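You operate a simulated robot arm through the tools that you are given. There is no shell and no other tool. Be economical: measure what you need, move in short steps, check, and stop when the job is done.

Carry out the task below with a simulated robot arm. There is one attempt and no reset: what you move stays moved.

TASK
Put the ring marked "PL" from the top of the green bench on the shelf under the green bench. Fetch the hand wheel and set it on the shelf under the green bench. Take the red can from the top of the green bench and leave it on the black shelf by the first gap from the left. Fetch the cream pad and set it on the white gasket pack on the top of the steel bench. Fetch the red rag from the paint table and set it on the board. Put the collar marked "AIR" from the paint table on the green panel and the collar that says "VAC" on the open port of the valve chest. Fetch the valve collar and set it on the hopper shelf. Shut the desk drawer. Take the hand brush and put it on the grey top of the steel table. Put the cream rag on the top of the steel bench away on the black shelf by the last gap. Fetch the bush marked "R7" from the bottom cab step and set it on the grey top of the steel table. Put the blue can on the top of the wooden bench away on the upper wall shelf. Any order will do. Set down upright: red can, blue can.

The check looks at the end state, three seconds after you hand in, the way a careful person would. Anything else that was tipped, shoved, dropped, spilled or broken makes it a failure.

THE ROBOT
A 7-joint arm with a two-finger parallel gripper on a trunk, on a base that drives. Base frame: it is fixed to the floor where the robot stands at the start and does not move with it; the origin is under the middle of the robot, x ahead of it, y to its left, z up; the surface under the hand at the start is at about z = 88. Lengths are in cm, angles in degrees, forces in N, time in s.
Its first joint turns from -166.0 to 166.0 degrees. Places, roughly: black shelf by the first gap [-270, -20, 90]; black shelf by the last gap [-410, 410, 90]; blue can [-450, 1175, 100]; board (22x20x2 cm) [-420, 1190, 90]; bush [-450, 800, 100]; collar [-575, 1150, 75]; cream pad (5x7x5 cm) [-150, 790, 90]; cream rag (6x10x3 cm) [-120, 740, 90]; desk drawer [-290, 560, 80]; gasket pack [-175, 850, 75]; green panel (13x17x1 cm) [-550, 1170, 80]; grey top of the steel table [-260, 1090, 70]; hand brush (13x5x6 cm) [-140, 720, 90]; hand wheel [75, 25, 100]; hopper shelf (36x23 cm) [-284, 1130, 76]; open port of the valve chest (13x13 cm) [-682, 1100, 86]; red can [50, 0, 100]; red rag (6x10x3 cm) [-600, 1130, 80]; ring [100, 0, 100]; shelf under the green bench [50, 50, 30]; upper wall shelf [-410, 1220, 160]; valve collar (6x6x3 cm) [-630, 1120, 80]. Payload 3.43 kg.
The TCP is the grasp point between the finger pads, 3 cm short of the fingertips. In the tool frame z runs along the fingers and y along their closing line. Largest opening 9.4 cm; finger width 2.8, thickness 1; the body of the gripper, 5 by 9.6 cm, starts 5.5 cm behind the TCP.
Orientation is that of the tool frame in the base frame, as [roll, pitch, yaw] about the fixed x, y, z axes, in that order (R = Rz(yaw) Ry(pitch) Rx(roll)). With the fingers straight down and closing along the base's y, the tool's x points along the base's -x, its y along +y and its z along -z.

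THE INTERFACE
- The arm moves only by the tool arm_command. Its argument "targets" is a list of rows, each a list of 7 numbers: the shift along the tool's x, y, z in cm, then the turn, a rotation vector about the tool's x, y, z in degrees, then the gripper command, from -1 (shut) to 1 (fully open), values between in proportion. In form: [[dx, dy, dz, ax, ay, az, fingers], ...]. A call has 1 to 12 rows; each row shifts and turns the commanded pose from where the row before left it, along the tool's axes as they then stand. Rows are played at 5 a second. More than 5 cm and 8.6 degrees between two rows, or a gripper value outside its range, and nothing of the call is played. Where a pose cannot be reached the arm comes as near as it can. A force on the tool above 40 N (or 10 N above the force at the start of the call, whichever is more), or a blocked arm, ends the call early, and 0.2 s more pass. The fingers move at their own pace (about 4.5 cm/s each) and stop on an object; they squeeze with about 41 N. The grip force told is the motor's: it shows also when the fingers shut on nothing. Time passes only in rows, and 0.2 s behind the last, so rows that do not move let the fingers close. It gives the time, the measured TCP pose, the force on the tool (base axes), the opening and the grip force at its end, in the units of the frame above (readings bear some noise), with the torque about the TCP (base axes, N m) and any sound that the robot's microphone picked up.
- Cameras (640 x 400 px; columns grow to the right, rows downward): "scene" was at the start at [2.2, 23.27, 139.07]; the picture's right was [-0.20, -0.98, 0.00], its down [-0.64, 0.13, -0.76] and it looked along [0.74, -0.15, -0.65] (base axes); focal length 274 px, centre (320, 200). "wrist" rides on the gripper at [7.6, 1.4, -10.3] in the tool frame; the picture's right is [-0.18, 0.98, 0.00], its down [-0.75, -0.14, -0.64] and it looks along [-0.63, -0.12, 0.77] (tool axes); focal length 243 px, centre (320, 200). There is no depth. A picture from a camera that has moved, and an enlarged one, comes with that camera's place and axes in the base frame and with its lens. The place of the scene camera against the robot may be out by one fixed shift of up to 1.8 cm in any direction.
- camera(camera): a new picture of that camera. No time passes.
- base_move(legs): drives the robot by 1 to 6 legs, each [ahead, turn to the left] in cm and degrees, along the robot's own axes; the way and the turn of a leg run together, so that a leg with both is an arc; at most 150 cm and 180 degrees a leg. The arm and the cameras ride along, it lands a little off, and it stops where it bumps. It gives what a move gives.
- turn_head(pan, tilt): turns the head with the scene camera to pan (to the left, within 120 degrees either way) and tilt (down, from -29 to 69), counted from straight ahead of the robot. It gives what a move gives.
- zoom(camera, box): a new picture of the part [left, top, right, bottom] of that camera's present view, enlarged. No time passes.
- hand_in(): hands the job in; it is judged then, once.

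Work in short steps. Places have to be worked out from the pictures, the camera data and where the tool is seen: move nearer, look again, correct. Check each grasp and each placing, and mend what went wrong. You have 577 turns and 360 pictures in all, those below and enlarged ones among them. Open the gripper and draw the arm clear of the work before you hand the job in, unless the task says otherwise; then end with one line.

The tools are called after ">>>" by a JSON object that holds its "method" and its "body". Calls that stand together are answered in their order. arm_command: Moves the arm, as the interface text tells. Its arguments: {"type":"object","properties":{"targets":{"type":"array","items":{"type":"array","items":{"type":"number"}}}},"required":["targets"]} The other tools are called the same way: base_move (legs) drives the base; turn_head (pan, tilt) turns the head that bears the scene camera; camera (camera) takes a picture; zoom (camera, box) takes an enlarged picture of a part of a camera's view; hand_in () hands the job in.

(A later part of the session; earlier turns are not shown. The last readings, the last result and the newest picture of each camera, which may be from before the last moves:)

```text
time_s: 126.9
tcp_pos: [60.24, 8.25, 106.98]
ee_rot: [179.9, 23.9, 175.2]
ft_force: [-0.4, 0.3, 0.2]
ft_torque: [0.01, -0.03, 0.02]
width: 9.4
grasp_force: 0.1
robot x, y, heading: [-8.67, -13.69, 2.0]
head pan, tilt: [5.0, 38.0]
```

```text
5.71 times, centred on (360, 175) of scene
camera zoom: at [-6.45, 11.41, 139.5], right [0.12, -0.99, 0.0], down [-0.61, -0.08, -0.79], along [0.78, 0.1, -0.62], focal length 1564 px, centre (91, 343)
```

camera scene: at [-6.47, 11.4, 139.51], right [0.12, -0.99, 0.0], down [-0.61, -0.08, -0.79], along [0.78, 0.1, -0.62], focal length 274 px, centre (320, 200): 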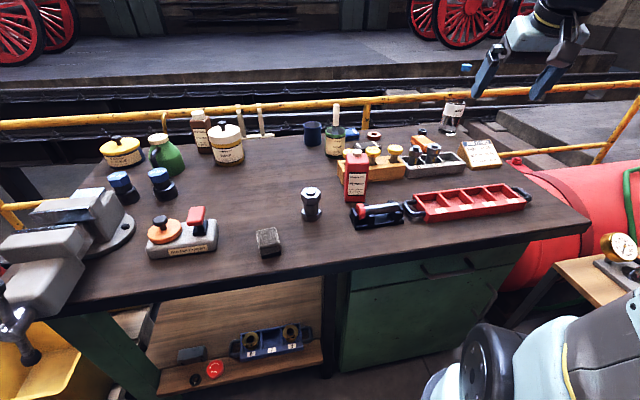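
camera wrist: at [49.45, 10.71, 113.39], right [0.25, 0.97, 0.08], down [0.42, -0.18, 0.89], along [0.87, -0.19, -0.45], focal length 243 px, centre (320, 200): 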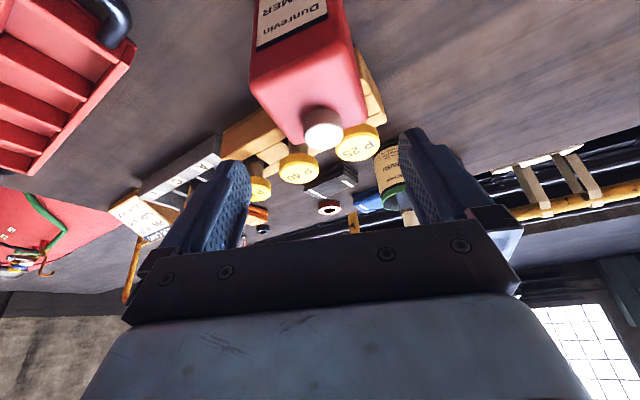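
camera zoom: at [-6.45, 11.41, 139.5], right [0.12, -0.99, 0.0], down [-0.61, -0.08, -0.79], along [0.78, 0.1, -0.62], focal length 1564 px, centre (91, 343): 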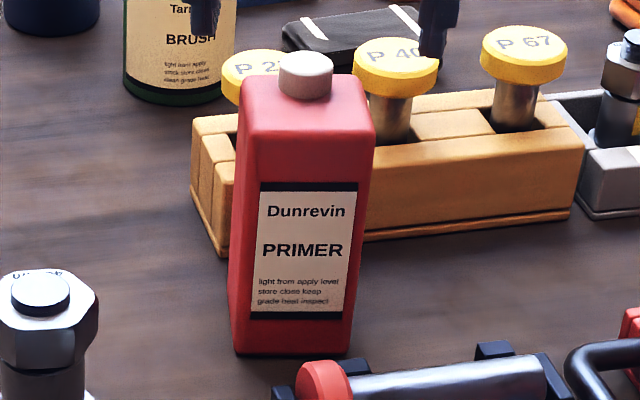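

>>> {"method": "arm_command", "body": {"targets": [[0, 0, 0, -2.85, 0, -6.4, 1], [1.44, 0.07, 3.85, 0, 0, 0, 1], [1.44, 0.07, 3.85, 0, 0, 0, 1], [0, 0, 0, 0, 0, 0, 1]]}}

>>> {"method": "camera", "body": {"camera": "wrist"}}

>>> {"method": "zoom", "body": {"camera": "scene", "box": [300, 100, 428, 220]}}

```text
time_s: 127.9
tcp_pos: [60.67, 8.49, 98.7]
ee_rot: [179.9, 24.0, -177.8]
ft_force: [0.7, -0.3, -1.3]
ft_torque: [0.01, -0.02, 0.02]
width: 9.38
grasp_force: 0.1
robot x, y, heading: [-8.4, -13.69, 2.0]
head pan, tilt: [5.0, 38.0]
```

```text
287 pictures are left
camera wrist: at [49.58, 9.51, 105.21], right [0.13, 0.99, 0.08], down [0.43, -0.13, 0.89], along [0.89, -0.08, -0.45], focal length 243 px, centre (320, 200)
```

wrist: 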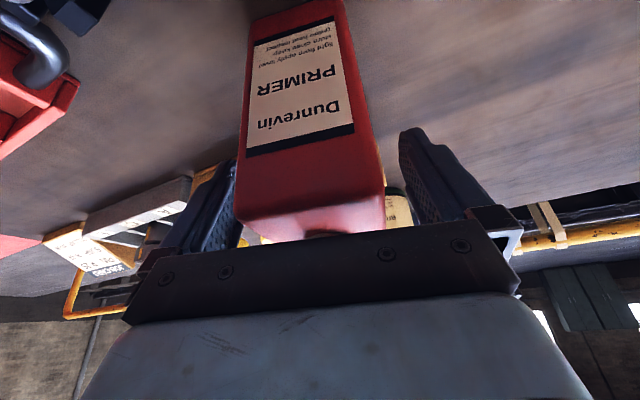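

```text
3.33 times, centred on (364, 160) of scene
camera zoom: at [-6.45, 11.41, 139.5], right [0.12, -0.99, 0.0], down [-0.61, -0.08, -0.79], along [0.78, 0.1, -0.62], focal length 913 px, centre (173, 333)
```

zoom: 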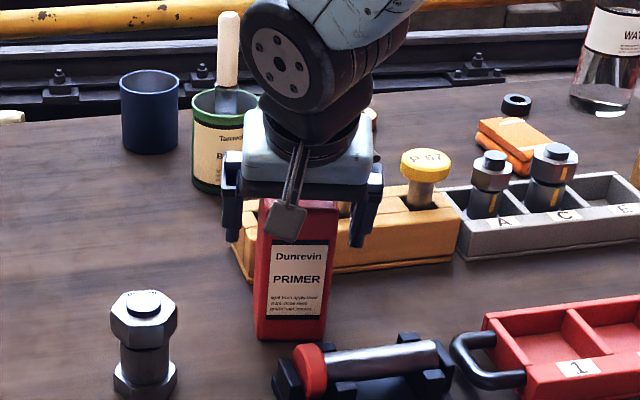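

>>> {"method": "arm_command", "body": {"targets": [[0, -0.3, 0, 0, 0, 0, -1], [0, 0, 0, 0, 0, 0, -1], [0, 0, 0, 0, 0, 0, -1], [-0.8, 0, -1.8, 0, 0, 0, -1]]}}

>>> {"method": "camera", "body": {"camera": "wrist"}}

```text
time_s: 128.9
tcp_pos: [60.62, 8.24, 100.75]
ee_rot: [179.9, 23.8, -177.8]
ft_force: [0.5, -0.1, -3.8]
ft_torque: [0.01, -0.01, 0.02]
width: 6.42
grasp_force: 40.6
robot x, y, heading: [-8.13, -13.99, 1.9]
head pan, tilt: [5.0, 38.0]
```

```text
285 pictures are left
camera wrist: at [49.58, 9.32, 107.18], right [0.13, 0.99, 0.08], down [0.43, -0.13, 0.89], along [0.89, -0.08, -0.45], focal length 243 px, centre (320, 200)
```

wrist: 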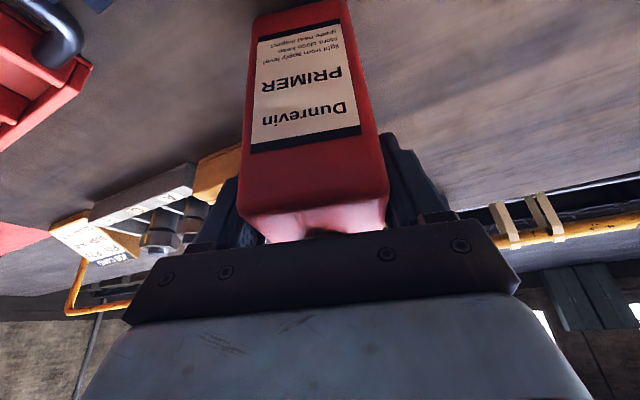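

Can held. I lift it high, retract, and back away from the bench.

>>> {"method": "arm_command", "body": {"targets": [[-1.9, 0, -4.27, 0, 0, 0, -1], [-1.9, 0, -4.27, 0, 0, 0, -1], [-1.9, 0, -4.27, 0, 0, 0, -1], [-1.9, 0, -4.27, 0, 0, 0, -1], [-1.9, 0, -4.27, 0, 0, 0, -1], [3.6, -2, -1.6, 0, 0, 0, -1], [3.6, -2, -1.6, 0, 0, 0, -1], [3.6, -2, -1.6, 0, 0, 0, -1]]}}

>>> {"method": "base_move", "body": {"legs": [[-95, 0]]}}

>>> {"method": "base_move", "body": {"legs": [[0, 55]]}}

>>> {"method": "base_move", "body": {"legs": [[0, 55]]}}

>>> {"method": "base_move", "body": {"legs": [[0, 55]]}}

```text
time_s: 130.7
tcp_pos: [49.14, 1.88, 124.09]
ee_rot: [180.0, 23.8, -177.7]
ft_force: [1.5, 1.1, -4.6]
ft_torque: [-0.03, 0.02, -0.01]
width: 6.45
grasp_force: 40.7
robot x, y, heading: [-8.24, -13.93, 2.1]
head pan, tilt: [5.0, 38.0]
```

```text
time_s: 135.7
tcp_pos: [-45.16, -1.41, 124.17]
ee_rot: [179.8, 24.0, -177.3]
ft_force: [-0.4, 0.0, -4.0]
ft_torque: [0.05, 0.01, 0.02]
width: 6.43
grasp_force: 41.3
robot x, y, heading: [-102.33, -17.77, 2.8]
head pan, tilt: [5.0, 38.0]
```

```text
time_s: 139.0
tcp_pos: [-82.34, 38.39, 124.15]
ee_rot: [179.8, 23.7, -123.0]
ft_force: [2.0, -0.5, -4.6]
ft_torque: [0.03, 0.02, 0.03]
width: 6.42
grasp_force: 40.9
robot x, y, heading: [-97.84, -20.78, 57.8]
head pan, tilt: [5.0, 38.0]
stopped in leg 1: the robot was blocked; the commanded pose is now the measured one
```

```text
time_s: 142.0
tcp_pos: [-134.83, 28.44, 124.31]
ee_rot: [-180.0, 23.9, -71.2]
ft_force: [1.4, 0.0, -4.0]
ft_torque: [-0.01, 0.06, 0.05]
width: 6.42
grasp_force: 41.2
robot x, y, heading: [-92.63, -18.43, 110.2]
head pan, tilt: [5.0, 38.0]
stopped in leg 1: the robot was blocked; the commanded pose is now the measured one
```

```text
time_s: 145.2
tcp_pos: [-155.97, -25.66, 124.15]
ee_rot: [-179.9, 23.7, -16.6]
ft_force: [-0.5, 1.3, -5.4]
ft_torque: [-0.06, -0.01, 0.01]
width: 6.41
grasp_force: 40.8
robot x, y, heading: [-91.28, -12.78, 166.5]
head pan, tilt: [5.0, 38.0]
stopped in leg 1: the robot was blocked; the commanded pose is now the measured one
```

>>> {"method": "base_move", "body": {"legs": [[0, 32]]}}

>>> {"method": "turn_head", "body": {"pan": 25, "tilt": 20}}

>>> {"method": "camera", "body": {"camera": "scene"}}

>>> {"method": "camera", "body": {"camera": "wrist"}}

```text
time_s: 147.4
tcp_pos: [-139.1, -58.19, 124.29]
ee_rot: [-179.9, 23.7, 16.0]
ft_force: [-0.1, 0.5, -5.1]
ft_torque: [-0.04, 0.0, -0.03]
width: 6.42
grasp_force: 41.3
robot x, y, heading: [-92.55, -9.27, -161.9]
head pan, tilt: [5.0, 38.0]
```

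```text
time_s: 148.2
tcp_pos: [-139.05, -58.18, 124.31]
ee_rot: [-179.9, 23.7, 15.8]
ft_force: [0.5, 0.2, -3.0]
ft_torque: [0.02, 0.0, 0.0]
width: 6.43
grasp_force: 41.1
robot x, y, heading: [-92.89, -9.41, -161.9]
head pan, tilt: [25.0, 20.0]
```

```text
284 pictures are left
camera scene: at [-86.38, -35.29, 142.34], right [-0.69, 0.73, 0.0], down [0.25, 0.24, -0.94], along [-0.68, -0.64, -0.34], focal length 274 px, centre (320, 200)
```

scene: 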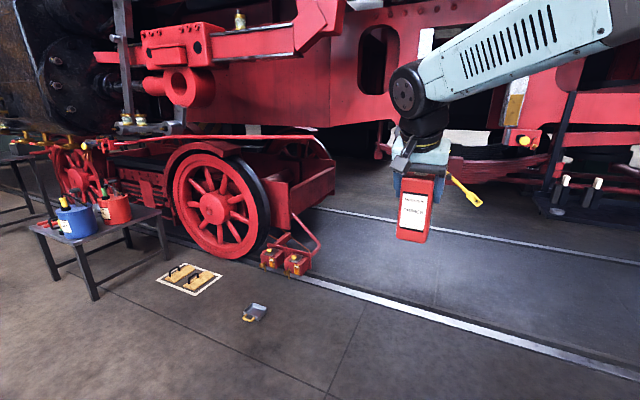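

```text
283 pictures are left
camera wrist: at [-127.76, -56.44, 130.78], right [0.11, -0.99, 0.07], down [-0.45, 0.02, 0.89], along [-0.88, -0.13, -0.45], focal length 243 px, centre (320, 200)
```

wrist: 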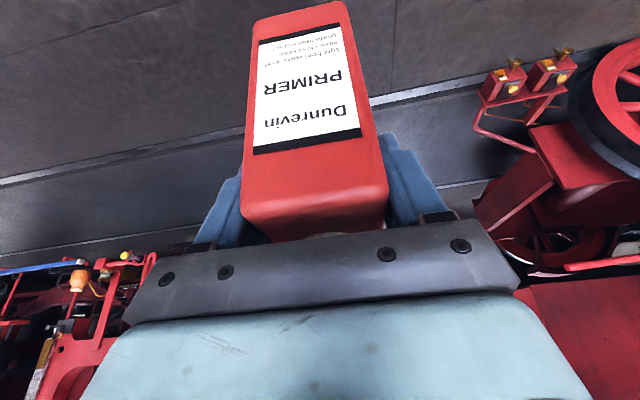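

I drive closer to the shelf: turn right 25°, ahead 78, turn left 25°.

>>> {"method": "base_move", "body": {"legs": [[0, -25], [70, 0], [0, 25]]}}

>>> {"method": "turn_head", "body": {"pan": -5, "tilt": 20}}

>>> {"method": "camera", "body": {"camera": "scene"}}

```text
time_s: 155.0
tcp_pos: [-209.37, -49.9, 124.35]
ee_rot: [-179.9, 23.7, 15.9]
ft_force: [-0.2, -0.2, -4.9]
ft_torque: [0.0, 0.06, 0.01]
width: 6.43
grasp_force: 41.0
robot x, y, heading: [-163.82, 1.63, -162.0]
head pan, tilt: [25.0, 20.0]
```

```text
time_s: 155.9
tcp_pos: [-209.27, -49.99, 124.4]
ee_rot: [-180.0, 23.7, 15.9]
ft_force: [0.2, 0.1, -4.7]
ft_torque: [-0.03, -0.01, -0.01]
width: 6.41
grasp_force: 41.5
robot x, y, heading: [-163.87, 1.91, -162.2]
head pan, tilt: [-5.0, 20.0]
```

```text
282 pictures are left
camera scene: at [-160.15, -20.0, 142.34], right [-0.22, 0.98, 0.0], down [0.33, 0.08, -0.94], along [-0.92, -0.21, -0.34], focal length 274 px, centre (320, 200)
```

scene: 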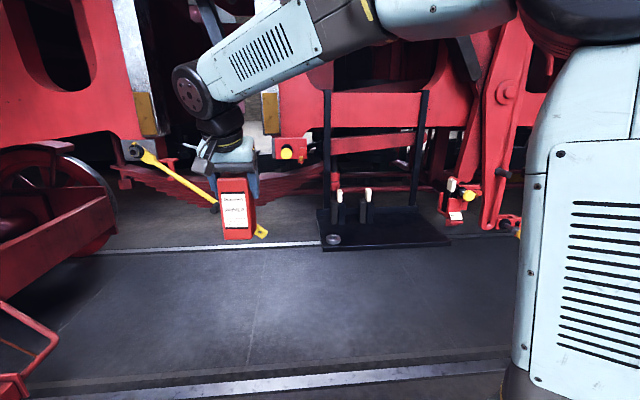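

Shelf geometry is consistent: z≈89, front edge (-249,-38)–(-267,10), free area around (-270,-7). I drive 25 ahead.

>>> {"method": "base_move", "body": {"legs": [[25, 0]]}}

>>> {"method": "arm_command", "body": {"targets": [[0, -4.8, 0, 0, 0, 0, -1], [0, -4.8, 0, 0, 0, 0, -1], [0, -4.8, 0, 0, 0, 0, -1], [0, -4.8, 0, 0, 0, 0, -1], [0, -4.8, 0, 0, 0, 0, -1], [0, -4.8, 0, 0, 0, 0, -1], [0, -4.8, 0, 0, 0, 0, -1], [0, -4.8, 0, 0, 0, 0, -1], [0, -4.8, 0, 0, 0, 0, -1], [0, -4.8, 0, 0, 0, 0, -1]]}}

>>> {"method": "turn_head", "body": {"pan": -20, "tilt": 25}}

>>> {"method": "camera", "body": {"camera": "scene"}}

>>> {"method": "camera", "body": {"camera": "wrist"}}

```text
time_s: 157.8
tcp_pos: [-233.26, -57.69, 124.42]
ee_rot: [-179.9, 23.7, 16.0]
ft_force: [-0.4, 0.5, -4.3]
ft_torque: [-0.01, -0.02, -0.01]
width: 6.42
grasp_force: 41.0
robot x, y, heading: [-188.27, -5.94, -162.2]
head pan, tilt: [-5.0, 20.0]
```

```text
time_s: 160.0
tcp_pos: [-246.4, -11.42, 124.43]
ee_rot: [-179.8, 23.7, 16.0]
ft_force: [0.2, 1.1, -3.9]
ft_torque: [0.03, 0.03, -0.01]
width: 6.44
grasp_force: 40.9
robot x, y, heading: [-188.11, -6.01, -161.9]
head pan, tilt: [-5.0, 20.0]
```

```text
time_s: 160.8
tcp_pos: [-246.4, -11.47, 124.46]
ee_rot: [-179.8, 23.7, 16.1]
ft_force: [-0.4, -0.6, -5.0]
ft_torque: [0.03, 0.0, 0.02]
width: 6.42
grasp_force: 40.8
robot x, y, heading: [-187.72, -6.01, -162.1]
head pan, tilt: [-20.0, 25.0]
```

```text
281 pictures are left
camera scene: at [-184.33, -25.28, 141.54], right [0.04, 1.0, 0.0], down [0.42, -0.02, -0.91], along [-0.91, 0.03, -0.42], focal length 274 px, centre (320, 200)
```

scene: 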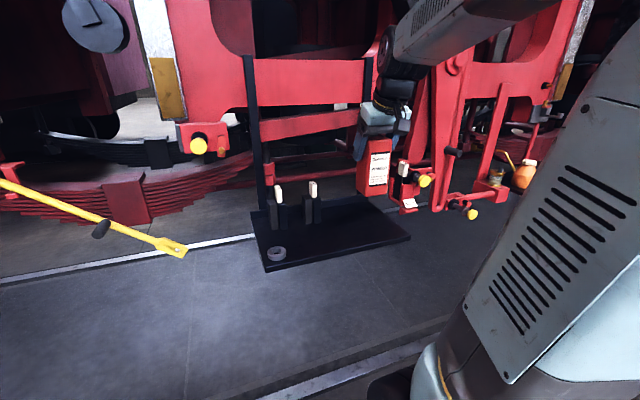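

```text
280 pictures are left
camera wrist: at [-235.18, -9.75, 130.89], right [0.11, -0.99, 0.07], down [-0.45, 0.02, 0.89], along [-0.88, -0.13, -0.45], focal length 243 px, centre (320, 200)
```

wrist: 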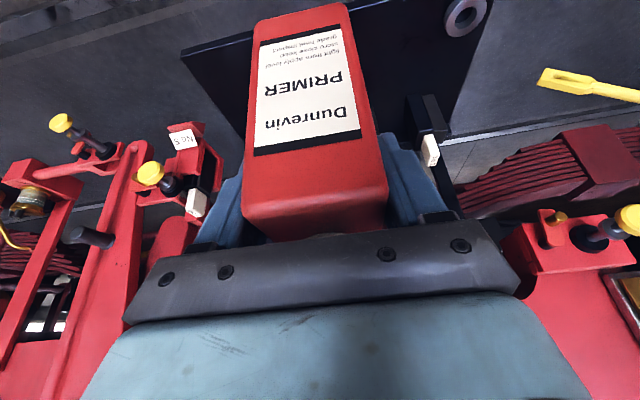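

>>> {"method": "arm_command", "body": {"targets": [[-3.65, -1.48, 1.63, 0, 0, 0, -1], [-3.65, -1.48, 1.63, 0, 0, 0, -1], [-3.65, -1.48, 1.63, 0, 0, 0, -1], [-3.65, -1.48, 1.63, 0, 0, 0, -1], [-3.65, -1.48, 1.63, 0, 0, 0, -1], [1.7, 0, 3.84, 0, 0, 0, -1], [1.7, 0, 3.84, 0, 0, 0, -1], [1.7, 0, 3.84, 0, 0, 0, -1], [1.7, 0, 3.84, 0, 0, 0, -1], [0, 0, 0, 0, 0, 0, -1]]}}

>>> {"method": "zoom", "body": {"camera": "scene", "box": [220, 120, 460, 290]}}

>>> {"method": "camera", "body": {"camera": "wrist"}}

```text
time_s: 162.9
tcp_pos: [-267.91, -10.05, 107.78]
ee_rot: [-179.9, 23.6, 16.0]
ft_force: [0.6, 0.7, -3.5]
ft_torque: [0.02, 0.02, -0.02]
width: 6.42
grasp_force: 40.6
robot x, y, heading: [-188.24, -6.26, -162.3]
head pan, tilt: [-20.0, 25.0]
```

```text
2.35 times, centred on (340, 205) of scene
camera zoom: at [-184.37, -25.28, 141.53], right [0.04, 1.0, 0.0], down [0.42, -0.02, -0.91], along [-0.91, 0.03, -0.42], focal length 644 px, centre (273, 188)
```

zoom: 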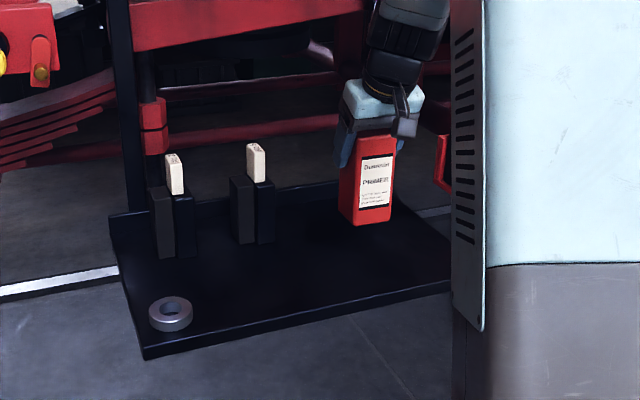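

```text
278 pictures are left
camera wrist: at [-256.55, -8.19, 114.06], right [0.11, -0.99, 0.07], down [-0.45, 0.02, 0.89], along [-0.88, -0.13, -0.45], focal length 243 px, centre (320, 200)
```

wrist: 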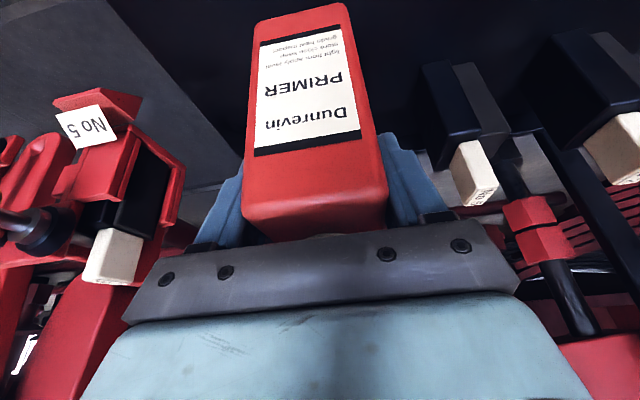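

>>> {"method": "arm_command", "body": {"targets": [[1.2, 0, 2.75, 0, 0, 0, -1], [1.2, 0, 2.75, 0, 0, 0, -1], [0.2, 0, 0.46, 0, 0, 0, -1], [0.2, 0, 0.46, 0, 0, 0, -1], [0.2, 0, 0.46, 0, 0, 0, -1]]}}

>>> {"method": "zoom", "body": {"camera": "scene", "box": [220, 120, 460, 290]}}

```text
time_s: 164.2
tcp_pos: [-267.73, -9.88, 100.29]
ee_rot: [-179.8, 24.0, 15.9]
ft_force: [-1.7, -0.1, 28.7]
ft_torque: [-0.89, -0.05, 0.14]
width: 6.37
grasp_force: 41.2
robot x, y, heading: [-187.93, -6.24, -162.1]
head pan, tilt: [-20.0, 25.0]
```

```text
2.35 times, centred on (340, 205) of scene
camera zoom: at [-184.23, -25.26, 141.53], right [0.04, 1.0, 0.0], down [0.42, -0.02, -0.91], along [-0.91, 0.03, -0.42], focal length 644 px, centre (273, 188)
```

zoom: 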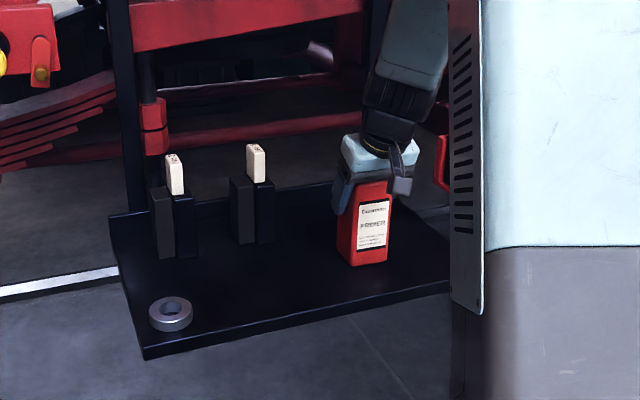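

Contact at 29 N; the can stands on the shelf. I open slowly and lift straight out.

>>> {"method": "arm_command", "body": {"targets": [[0, 0, 0, 0, 0, 0, 0.6], [0, 0, 0, 0, 0, 0, 0.8], [0, 0, 0, 0, 0, 0, 0.9], [-1.9, 0, -4.27, 0, 0, 0, 0.9], [-1.9, 0, -4.27, 0, 0, 0, 0.9], [-1.9, 0, -4.27, 0, 0, 0, 0.9], [-1.9, 0, -4.27, 0, 0, 0, 0.9], [-1.9, 0, -4.27, 0, 0, 0, 0.9], [3.6, 0, -1.6, 0, 0, 0, 1], [3.6, 0, -1.6, 0, 0, 0, 1], [3.6, 0, -1.6, 0, 0, 0, 1], [3.6, 0, -1.6, 0, 0, 0, 1]]}}

>>> {"method": "zoom", "body": {"camera": "scene", "box": [220, 120, 460, 290]}}

```text
time_s: 166.8
tcp_pos: [-252.64, -5.68, 123.38]
ee_rot: [-179.9, 23.6, 15.9]
ft_force: [-0.1, -0.2, -0.2]
ft_torque: [0.02, -0.02, -0.01]
width: 9.41
grasp_force: 0.0
robot x, y, heading: [-188.3, -6.25, -162.2]
head pan, tilt: [-20.0, 25.0]
```

```text
2.35 times, centred on (340, 205) of scene
camera zoom: at [-184.39, -25.29, 141.53], right [0.04, 1.0, 0.0], down [0.42, -0.02, -0.91], along [-0.91, 0.03, -0.42], focal length 644 px, centre (273, 188)
```

zoom: 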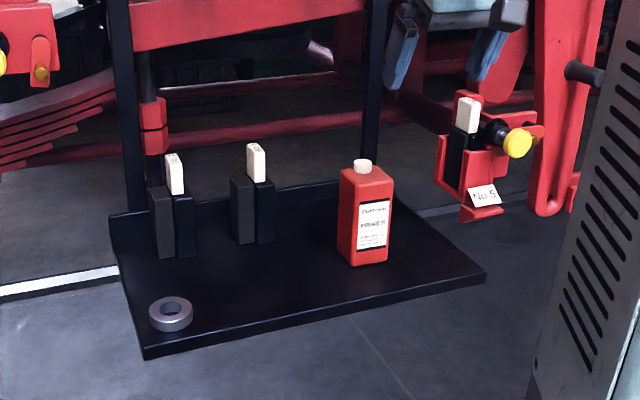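

Red can is done. I back off and turn north along the aisle.

>>> {"method": "base_move", "body": {"legs": [[-45, 0], [0, -42]]}}

>>> {"method": "base_move", "body": {"legs": [[0, -45]]}}

>>> {"method": "turn_head", "body": {"pan": 0, "tilt": 12}}

>>> {"method": "camera", "body": {"camera": "scene"}}

```text
time_s: 171.6
tcp_pos: [-193.91, 50.42, 123.41]
ee_rot: [-179.8, 23.7, -25.1]
ft_force: [0.4, 0.8, 0.0]
ft_torque: [-0.01, 0.0, 0.01]
width: 9.4
grasp_force: 0.0
robot x, y, heading: [-147.37, 3.79, 156.7]
head pan, tilt: [-20.0, 25.0]
```

```text
time_s: 174.4
tcp_pos: [-146.72, 70.18, 123.42]
ee_rot: [-179.8, 23.7, -70.7]
ft_force: [0.1, 0.1, 0.2]
ft_torque: [-0.01, 0.0, -0.01]
width: 9.38
grasp_force: 0.1
robot x, y, heading: [-152.09, 2.5, 112.0]
head pan, tilt: [-20.0, 25.0]
```

```text
time_s: 175.2
tcp_pos: [-146.75, 70.22, 123.57]
ee_rot: [-179.8, 23.8, -70.7]
ft_force: [-0.2, -0.8, 0.2]
ft_torque: [0.01, -0.04, 0.04]
width: 9.4
grasp_force: 0.0
robot x, y, heading: [-151.7, 2.41, 112.0]
head pan, tilt: [0.0, 12.0]
```

```text
275 pictures are left
camera scene: at [-174.86, -2.28, 143.64], right [0.93, 0.37, 0.0], down [0.08, -0.19, -0.98], along [-0.36, 0.91, -0.21], focal length 274 px, centre (320, 200)
```

scene: 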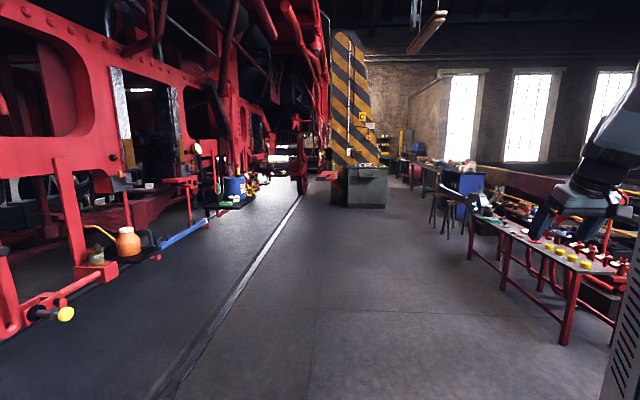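

Clear aisle ahead. I drive 300 cm.

>>> {"method": "base_move", "body": {"legs": [[0, -4], [150, 0], [150, 0]]}}

>>> {"method": "camera", "body": {"camera": "scene"}}

>>> {"method": "turn_head", "body": {"pan": 70, "tilt": 20}}

>>> {"method": "camera", "body": {"camera": "scene"}}

```text
time_s: 190.2
tcp_pos: [-243.67, 350.43, 123.56]
ee_rot: [-179.9, 23.6, -72.0]
ft_force: [0.3, 0.2, -0.4]
ft_torque: [0.01, -0.01, 0.03]
width: 9.38
grasp_force: 0.0
robot x, y, heading: [-250.52, 282.38, 110.5]
head pan, tilt: [0.0, 12.0]
```

```text
274 pictures are left
camera scene: at [-273.77, 278.47, 143.65], right [0.94, 0.35, 0.0], down [0.07, -0.2, -0.98], along [-0.34, 0.92, -0.21], focal length 274 px, centre (320, 200)
```

scene: 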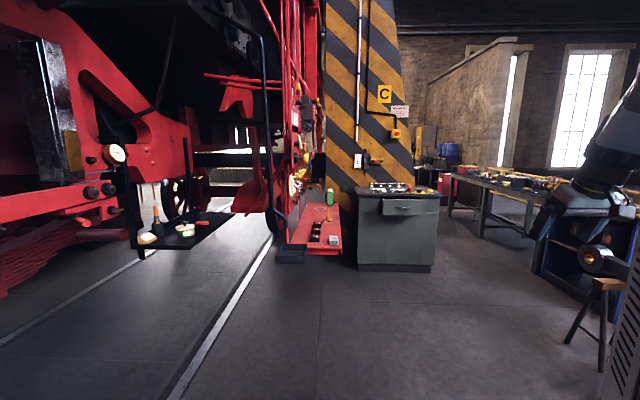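

```text
time_s: 191.7
tcp_pos: [-243.65, 350.29, 123.64]
ee_rot: [-179.9, 23.7, -72.0]
ft_force: [-0.1, -0.1, -0.6]
ft_torque: [0.01, 0.01, -0.01]
width: 9.4
grasp_force: 0.0
robot x, y, heading: [-250.66, 282.48, 110.6]
head pan, tilt: [70.0, 20.0]
```

```text
273 pictures are left
camera scene: at [-279.8, 269.65, 142.35], right [-0.01, 1.0, 0.0], down [0.34, 0.0, -0.94], along [-0.94, -0.01, -0.34], focal length 274 px, centre (320, 200)
```

scene: 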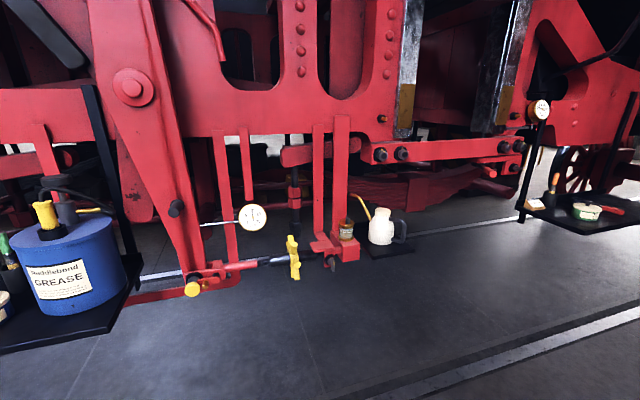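

The desk with a slightly open drawer is ahead. I turn the head back and zoom on the desk and the last-gap shelf.

>>> {"method": "turn_head", "body": {"pan": 5, "tilt": 18}}

>>> {"method": "zoom", "body": {"camera": "scene", "box": [340, 100, 500, 240]}}

>>> {"method": "zoom", "body": {"camera": "scene", "box": [120, 120, 300, 260]}}

```text
time_s: 193.0
tcp_pos: [-243.7, 350.32, 123.6]
ee_rot: [-179.9, 23.7, -72.0]
ft_force: [0.6, 0.0, -0.9]
ft_torque: [0.01, 0.01, 0.0]
width: 9.4
grasp_force: 0.0
robot x, y, heading: [-250.51, 282.49, 110.6]
head pan, tilt: [5.0, 18.0]
```

```text
2.86 times, centred on (420, 170) of scene
camera zoom: at [-274.53, 278.16, 142.67], right [0.9, 0.43, 0.0], down [0.13, -0.28, -0.95], along [-0.41, 0.86, -0.31], focal length 782 px, centre (34, 286)
```

zoom: 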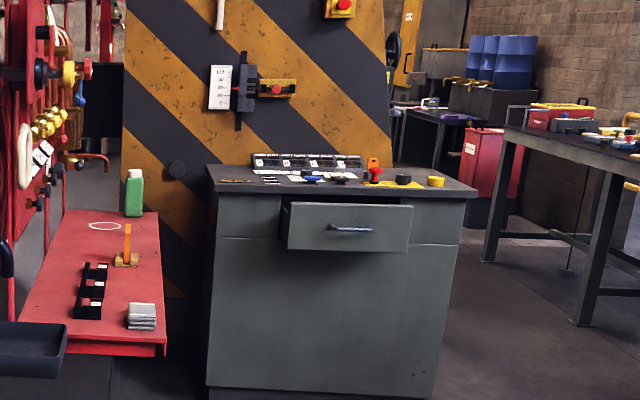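

```text
2.86 times, centred on (210, 190) of scene
camera zoom: at [-274.53, 278.16, 142.67], right [0.9, 0.43, 0.0], down [0.13, -0.28, -0.95], along [-0.41, 0.86, -0.31], focal length 782 px, centre (634, 229)
```

zoom: 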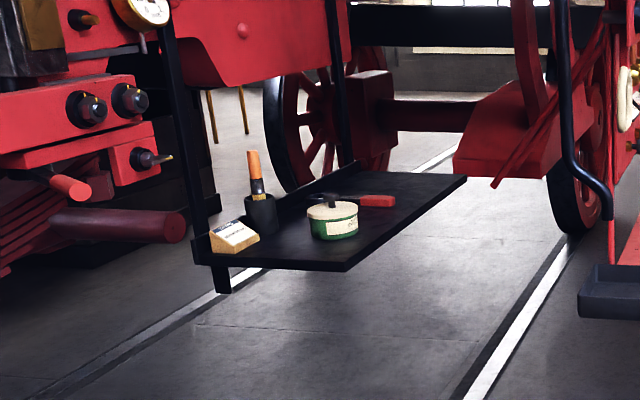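

Drawer front ≈(-288, 552, 80), to be pushed along heading ≈109°. I drive to about 85 cm in front of it.

>>> {"method": "base_move", "body": {"legs": [[0, -17], [150, 0], [30, 0], [0, 16]]}}

>>> {"method": "turn_head", "body": {"pan": -5, "tilt": 35}}

>>> {"method": "camera", "body": {"camera": "scene"}}

```text
time_s: 204.3
tcp_pos: [-250.88, 529.76, 123.6]
ee_rot: [-179.9, 23.6, -73.5]
ft_force: [0.3, -0.1, 1.3]
ft_torque: [-0.02, 0.0, 0.01]
width: 9.4
grasp_force: 0.1
robot x, y, heading: [-257.44, 463.03, 109.2]
head pan, tilt: [5.0, 18.0]
```

```text
time_s: 205.1
tcp_pos: [-250.86, 529.85, 123.66]
ee_rot: [-179.9, 23.7, -73.6]
ft_force: [0.0, -0.7, 0.3]
ft_torque: [0.01, 0.01, 0.02]
width: 9.37
grasp_force: 0.1
robot x, y, heading: [-257.72, 462.93, 109.2]
head pan, tilt: [-5.0, 35.0]
```

```text
270 pictures are left
camera scene: at [-280.11, 459.24, 139.96], right [0.97, 0.24, 0.0], down [0.14, -0.56, -0.82], along [-0.2, 0.8, -0.57], focal length 274 px, centre (320, 200)
```

scene: 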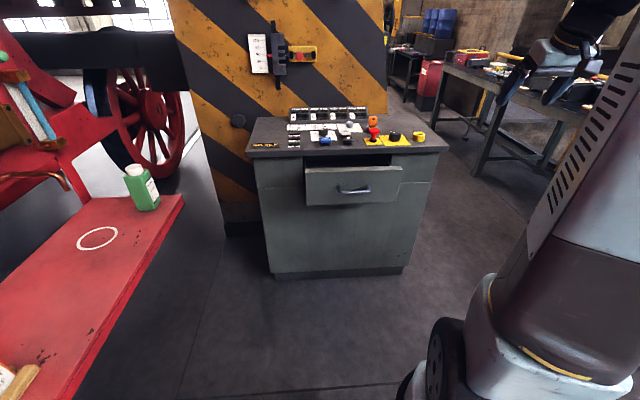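

Drawer face ≈ s 626 along heading 109°, desk face ≈ s 640. I close the fingers, tilt to 40° and lower in front of the drawer, right of its handle.

>>> {"method": "arm_command", "body": {"targets": [[0, 0, 0, -1.14, 0, -2.56, -1], [0, 0, 0, 0, -8, 0, -1], [0, 0, 0, 0, -8, 0, -1], [1.33, 1.33, 4.18, 0, 0, 0, -1], [1.33, 1.33, 4.18, 0, 0, 0, -1], [1.33, 1.33, 4.18, 0, 0, 0, -1], [1.33, 1.33, 4.18, 0, 0, 0, -1], [1.33, 1.33, 4.18, 0, 0, 0, -1], [1.33, 1.33, 4.18, 0, 0, 0, -1], [1.33, 1.33, 4.18, 0, 0, 0, -1], [1.33, 1.33, 4.18, 0, 0, 0, -1], [1.33, 1.33, 4.18, 0, 0, 0, -1]]}}

>>> {"method": "arm_command", "body": {"targets": [[1.33, 1.33, 4.18, 0, 0, 0, -1], [1.33, 1.33, 4.18, 0, 0, 0, -1], [1.33, 1.33, 4.18, 0, 0, 0, -1], [0, 0, 0, 0, 0, 0, -1]]}}

>>> {"method": "camera", "body": {"camera": "scene"}}

>>> {"method": "camera", "body": {"camera": "wrist"}}

```text
time_s: 207.7
tcp_pos: [-266.94, 539.88, 87.14]
ee_rot: [-179.7, 39.8, -70.8]
ft_force: [0.7, 0.0, 0.5]
ft_torque: [-0.01, 0.01, 0.02]
width: 0.0
grasp_force: 32.5
robot x, y, heading: [-257.57, 463.3, 108.8]
head pan, tilt: [-5.0, 35.0]
```

```text
time_s: 208.7
tcp_pos: [-272.46, 543.17, 74.8]
ee_rot: [-180.0, 39.7, -70.8]
ft_force: [0.0, 0.5, 0.6]
ft_torque: [-0.01, -0.02, -0.01]
width: 0.01
grasp_force: 33.2
robot x, y, heading: [-258.1, 462.96, 109.2]
head pan, tilt: [-5.0, 35.0]
```

```text
269 pictures are left
camera scene: at [-280.13, 459.27, 139.96], right [0.97, 0.24, 0.0], down [0.14, -0.56, -0.82], along [-0.2, 0.79, -0.57], focal length 274 px, centre (320, 200)
```

scene: 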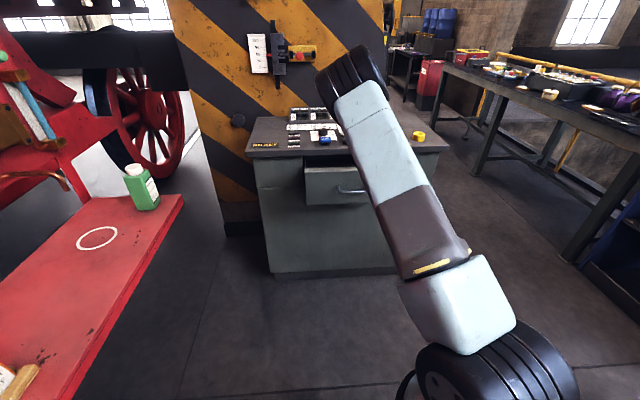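

```text
268 pictures are left
camera wrist: at [-269.61, 531.09, 77.92], right [-0.98, -0.19, 0.12], down [0.08, 0.21, 0.98], along [-0.21, 0.96, -0.19], focal length 243 px, centre (320, 200)
```

wrist: 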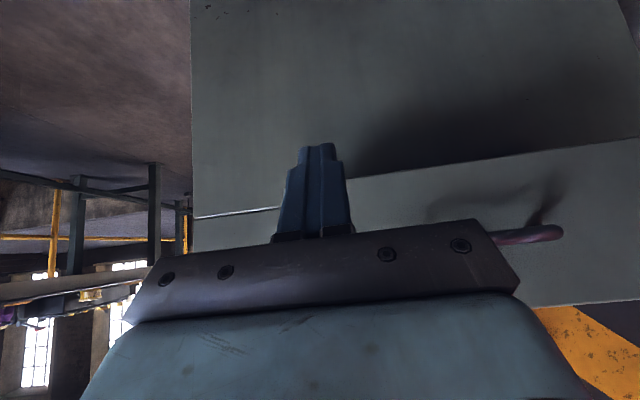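

Finger is in front of the drawer's right part. I shift 2 cm left/up and push forward in 2 cm rows.

>>> {"method": "arm_command", "body": {"targets": [[-1.29, 2, -1.53, 0, 0, 0, -1], [-1.53, 0, 1.29, 0, 0, 0, -1], [-1.53, 0, 1.29, 0, 0, 0, -1], [-1.53, 0, 1.29, 0, 0, 0, -1], [-1.53, 0, 1.29, 0, 0, 0, -1], [-1.53, 0, 1.29, 0, 0, 0, -1], [-1.53, 0, 1.29, 0, 0, 0, -1]]}}

>>> {"method": "camera", "body": {"camera": "scene"}}

>>> {"method": "camera", "body": {"camera": "wrist"}}

```text
time_s: 210.3
tcp_pos: [-278.02, 554.1, 76.71]
ee_rot: [-179.9, 39.7, -70.7]
ft_force: [0.1, -0.3, -0.5]
ft_torque: [0.04, 0.0, -0.03]
width: 0.01
grasp_force: 33.0
robot x, y, heading: [-257.86, 462.94, 108.9]
head pan, tilt: [-5.0, 35.0]
```

```text
267 pictures are left
camera scene: at [-280.13, 459.27, 139.96], right [0.97, 0.24, 0.0], down [0.14, -0.56, -0.82], along [-0.2, 0.79, -0.57], focal length 274 px, centre (320, 200)
```

scene: 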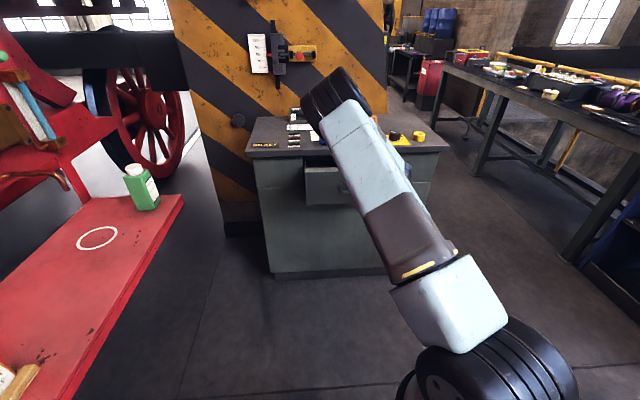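

```text
266 pictures are left
camera wrist: at [-275.25, 541.95, 79.78], right [-0.98, -0.19, 0.12], down [0.08, 0.21, 0.98], along [-0.21, 0.96, -0.19], focal length 243 px, centre (320, 200)
```

wrist: 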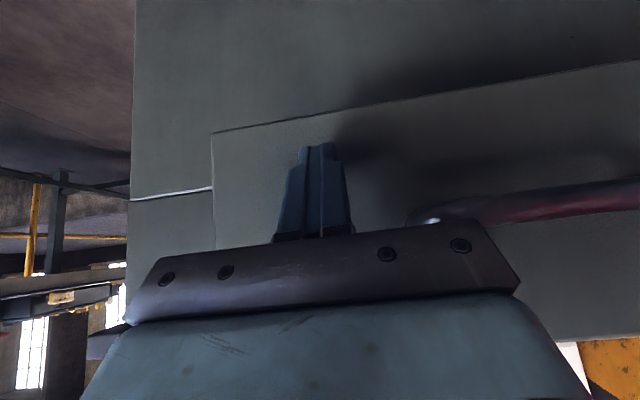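

>>> {"method": "arm_command", "body": {"targets": [[-1.15, 0, 0.96, 0, 0, 0, -1], [-1.15, 0, 0.96, 0, 0, 0, -1], [-1.15, 0, 0.96, 0, 0, 0, -1], [-1.15, 0, 0.96, 0, 0, 0, -1], [-1.15, 0, 0.96, 0, 0, 0, -1], [-1.15, 0, 0.96, 0, 0, 0, -1], [-1.15, 0, 0.96, 0, 0, 0, -1], [-1.15, 0, 0.96, 0, 0, 0, -1]]}}

>>> {"method": "camera", "body": {"camera": "wrist"}}

>>> {"method": "zoom", "body": {"camera": "scene", "box": [230, 80, 470, 230]}}

```text
time_s: 212.1
tcp_pos: [-282.15, 565.5, 76.63]
ee_rot: [-179.9, 39.7, -70.8]
ft_force: [-1.3, -0.2, 0.3]
ft_torque: [0.01, 0.0, 0.0]
width: 0.01
grasp_force: 32.9
robot x, y, heading: [-257.86, 463.21, 109.2]
head pan, tilt: [-5.0, 35.0]
```

```text
265 pictures are left
camera wrist: at [-279.35, 553.31, 79.8], right [-0.98, -0.19, 0.12], down [0.08, 0.21, 0.98], along [-0.21, 0.96, -0.19], focal length 243 px, centre (320, 200)
```

wrist: 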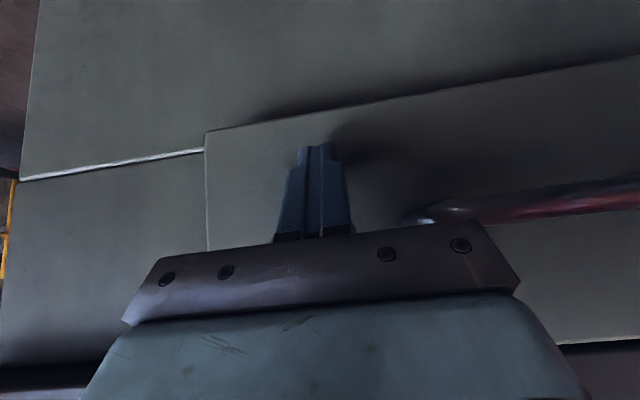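

```text
2.67 times, centred on (350, 155) of scene
camera zoom: at [-280.13, 459.28, 139.96], right [0.97, 0.24, 0.0], down [0.14, -0.56, -0.82], along [-0.2, 0.79, -0.57], focal length 730 px, centre (240, 320)
```

zoom: 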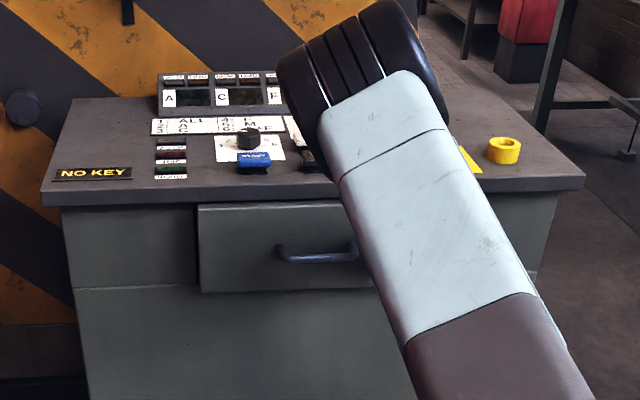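

>>> {"method": "arm_command", "body": {"targets": [[-1.15, 0, 0.96, 0, 0, 0, -1], [-1.15, 0, 0.96, 0, 0, 0, -1], [-0.77, 0, 0.64, 0, 0, 0, -1], [-0.77, 0, 0.64, 0, 0, 0, -1], [-0.77, 0, 0.64, 0, 0, 0, -1], [-0.77, 0, 0.64, 0, 0, 0, -1]]}}

>>> {"method": "camera", "body": {"camera": "wrist"}}

>>> {"method": "zoom", "body": {"camera": "scene", "box": [230, 80, 470, 230]}}

```text
time_s: 212.8
tcp_pos: [-283.04, 567.93, 76.54]
ee_rot: [-179.8, 39.3, -70.6]
ft_force: [5.9, -26.2, 8.9]
ft_torque: [-0.13, -0.01, 0.02]
width: 0.01
grasp_force: 33.0
robot x, y, heading: [-257.62, 462.98, 108.7]
head pan, tilt: [-5.0, 35.0]
stopped in row 3: the force on the tool passed its limit at 64 N (the readings are from after the stop); the commanded pose is now the measured one
```

```text
263 pictures are left
camera wrist: at [-280.09, 555.69, 79.72], right [-0.98, -0.19, 0.12], down [0.07, 0.21, 0.97], along [-0.21, 0.96, -0.19], focal length 243 px, centre (320, 200)
```

wrist: 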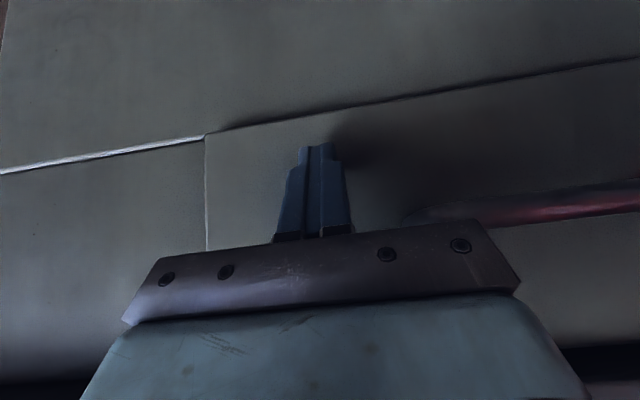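

```text
2.67 times, centred on (350, 155) of scene
camera zoom: at [-280.08, 459.12, 139.96], right [0.97, 0.24, 0.0], down [0.14, -0.56, -0.82], along [-0.2, 0.8, -0.57], focal length 730 px, centre (240, 320)
```

zoom: 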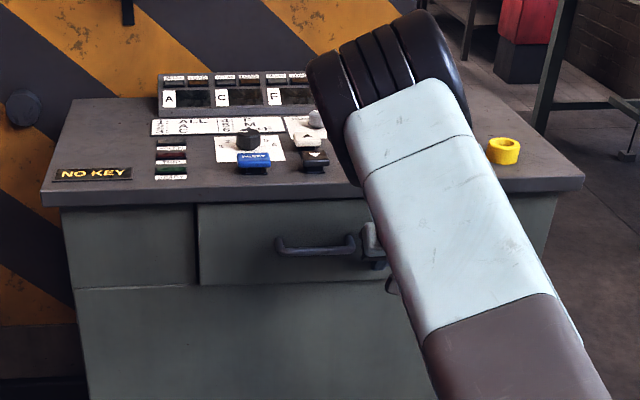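

Resisted at 64 N, likely shut. I draw back and inspect.

>>> {"method": "arm_command", "body": {"targets": [[3, 0, -2.5, 0, 0, 0, -1], [3, 0, -2.5, 0, 0, 0, -1], [3, 0, -2.5, 0, 0, 0, -1], [3, -3, -2.5, 0, 0, 0, -1], [-2.9, -2.5, -3.0, 0, 0, 0, -1], [-2.9, -2.5, -3.0, 0, 0, 0, -1], [-2.9, -2.5, -3.0, 0, 0, 0, -1], [-2.9, -2.5, -3.0, 0, 0, 0, -1], [-2.9, -2.5, -3.0, 0, 0, 0, -1], [-2.9, -2.5, -3.0, 0, 0, 0, -1]]}}

>>> {"method": "zoom", "body": {"camera": "scene", "box": [230, 110, 470, 260]}}

```text
time_s: 215.0
tcp_pos: [-261.49, 560.86, 101.44]
ee_rot: [-179.9, 39.4, -70.7]
ft_force: [-0.3, 0.5, -0.9]
ft_torque: [-0.03, -0.06, -0.04]
width: 0.0
grasp_force: 32.6
robot x, y, heading: [-258.05, 462.85, 109.0]
head pan, tilt: [-5.0, 35.0]
```

```text
2.67 times, centred on (350, 185) of scene
camera zoom: at [-280.15, 459.3, 139.95], right [0.97, 0.24, 0.0], down [0.14, -0.56, -0.82], along [-0.2, 0.79, -0.57], focal length 730 px, centre (240, 240)
```

zoom: 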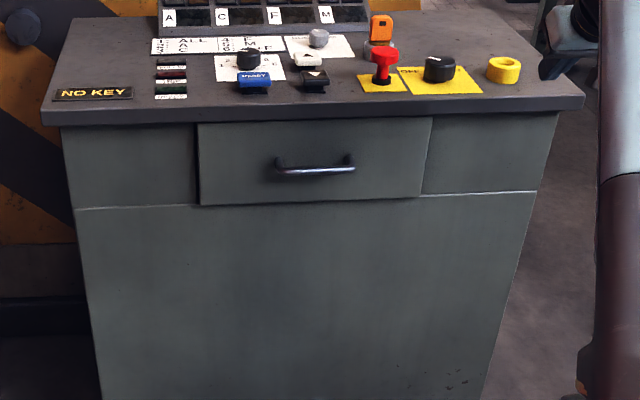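

>>> {"method": "zoom", "body": {"camera": "scene", "box": [286, 140, 350, 190]}}

>>> {"method": "zoom", "body": {"camera": "scene", "box": [360, 140, 440, 190]}}

```text
8.00 times, centred on (318, 165) of scene
camera zoom: at [-280.15, 459.3, 139.95], right [0.97, 0.24, 0.0], down [0.14, -0.56, -0.82], along [-0.2, 0.79, -0.57], focal length 2190 px, centre (336, 480)
```

zoom: 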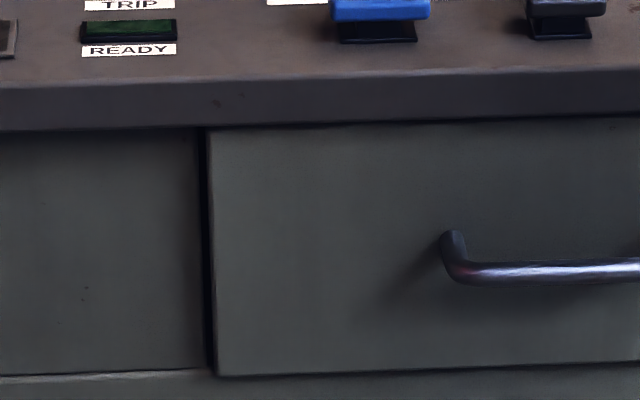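

```text
8.00 times, centred on (400, 165) of scene
camera zoom: at [-280.15, 459.3, 139.95], right [0.97, 0.24, 0.0], down [0.14, -0.56, -0.82], along [-0.2, 0.79, -0.57], focal length 2190 px, centre (-320, 480)
```

zoom: 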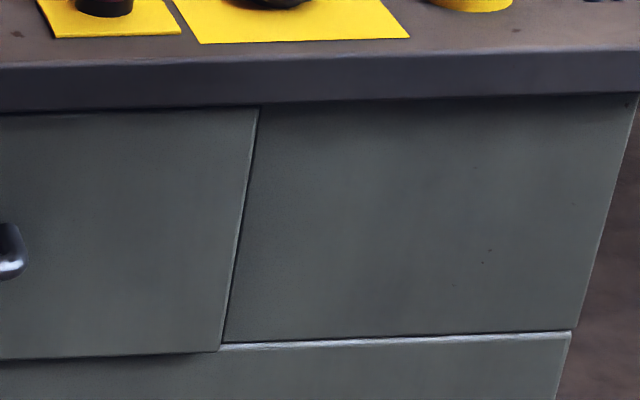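

The drawer is against its stop, flush with the face. Next the steel bench to the right; I look at it.

>>> {"method": "arm_command", "body": {"targets": [[-2.6, 0, -3.1, 0, 8, 0, 1], [-2.2, 0, -3.5, 0, 8, 0, 1], [-1.6, 0, -3.6, 0, 0, 0, 1], [-1.6, 0, -3.6, 0, 0, 0, 1], [-1.6, 0, -3.6, 0, 0, 0, 1], [3.6, 0, -1.6, 0, 0, 0, 1], [3.6, 0, -1.6, 0, 0, 0, 1], [3.6, 0, -1.6, 0, 0, 0, 1], [3.6, 0, -1.6, 0, 0, 0, 1], [3.6, 0, -1.6, 0, 0, 0, 1], [3.6, 0, -1.6, 0, 0, 0, 1]]}}

>>> {"method": "turn_head", "body": {"pan": -20, "tilt": 20}}

>>> {"method": "camera", "body": {"camera": "scene"}}

```text
time_s: 217.4
tcp_pos: [-253.78, 538.84, 121.47]
ee_rot: [180.0, 23.3, -70.7]
ft_force: [-0.3, -0.1, -0.1]
ft_torque: [-0.04, -0.02, 0.0]
width: 9.39
grasp_force: 0.1
robot x, y, heading: [-257.94, 462.87, 109.0]
head pan, tilt: [-5.0, 35.0]
```

```text
time_s: 218.1
tcp_pos: [-253.8, 538.91, 121.67]
ee_rot: [-179.9, 23.4, -70.7]
ft_force: [0.1, -0.4, 0.8]
ft_torque: [0.01, 0.01, 0.02]
width: 9.43
grasp_force: 0.1
robot x, y, heading: [-257.29, 462.85, 109.1]
head pan, tilt: [-20.0, 20.0]
```

```text
258 pictures are left
camera scene: at [-277.83, 460.01, 142.34], right [1.0, -0.02, 0.0], down [-0.01, -0.34, -0.94], along [0.02, 0.94, -0.34], focal length 274 px, centre (320, 200)
```

scene: 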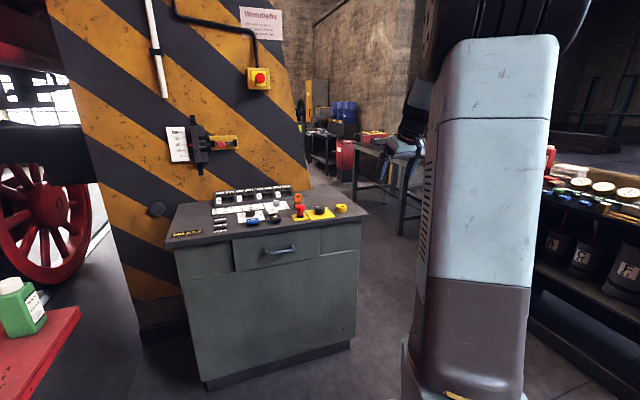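

I drive around the desk's right side toward the steel bench.

>>> {"method": "base_move", "body": {"legs": [[0, -42]]}}

>>> {"method": "turn_head", "body": {"pan": 5, "tilt": 20}}

>>> {"method": "camera", "body": {"camera": "scene"}}

```text
time_s: 220.7
tcp_pos: [-203.82, 516.44, 121.67]
ee_rot: [-179.9, 23.3, -112.9]
ft_force: [-0.6, 0.4, 0.6]
ft_torque: [0.0, 0.01, 0.03]
width: 9.36
grasp_force: 0.1
robot x, y, heading: [-262.58, 464.7, 66.9]
head pan, tilt: [-20.0, 20.0]
```

```text
time_s: 221.6
tcp_pos: [-203.8, 516.57, 121.56]
ee_rot: [-179.8, 23.4, -113.0]
ft_force: [-0.6, -0.2, 0.5]
ft_torque: [0.02, 0.02, -0.01]
width: 9.39
grasp_force: 0.0
robot x, y, heading: [-262.36, 465.04, 66.8]
head pan, tilt: [5.0, 20.0]
```

```text
257 pictures are left
camera scene: at [-283.1, 478.42, 142.34], right [0.95, -0.31, 0.0], down [-0.11, -0.33, -0.94], along [0.29, 0.89, -0.34], focal length 274 px, centre (320, 200)
```

scene: 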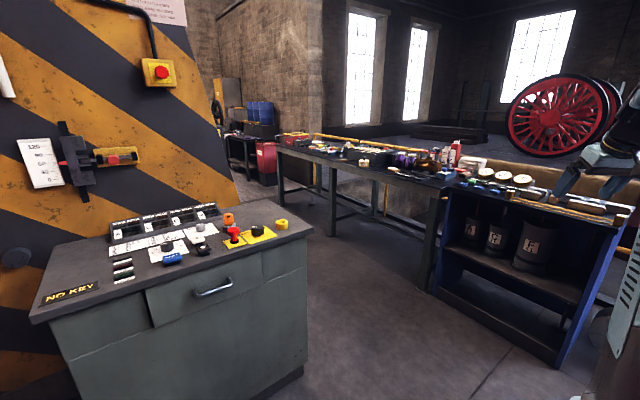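

>>> {"method": "base_move", "body": {"legs": [[0, -4], [140, 0]]}}

>>> {"method": "turn_head", "body": {"pan": -10, "tilt": 28}}

>>> {"method": "camera", "body": {"camera": "scene"}}

```text
time_s: 229.1
tcp_pos: [-137.44, 634.91, 121.61]
ee_rot: [-179.8, 23.4, -116.9]
ft_force: [0.3, -0.3, -0.2]
ft_torque: [0.02, 0.0, 0.01]
width: 9.4
grasp_force: 0.0
robot x, y, heading: [-198.69, 586.87, 62.7]
head pan, tilt: [5.0, 20.0]
```

```text
time_s: 229.8
tcp_pos: [-137.49, 634.87, 121.66]
ee_rot: [-180.0, 23.3, -116.9]
ft_force: [-0.1, 0.4, 0.4]
ft_torque: [-0.03, 0.01, 0.03]
width: 9.39
grasp_force: 0.0
robot x, y, heading: [-198.66, 587.12, 62.6]
head pan, tilt: [-10.0, 28.0]
```

```text
256 pictures are left
camera scene: at [-216.89, 600.8, 141.06], right [0.8, -0.6, 0.0], down [-0.28, -0.37, -0.88], along [0.53, 0.7, -0.47], focal length 274 px, centre (320, 200)
```

scene: 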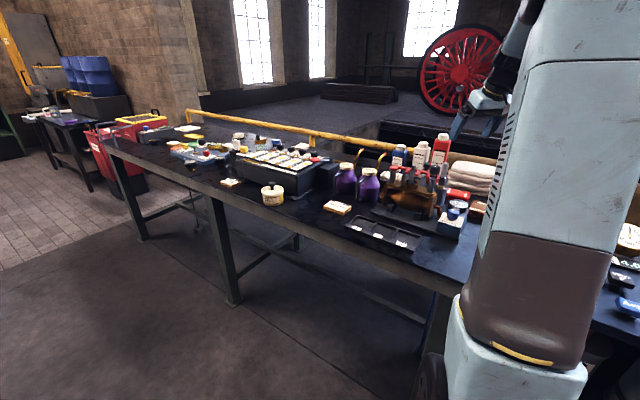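

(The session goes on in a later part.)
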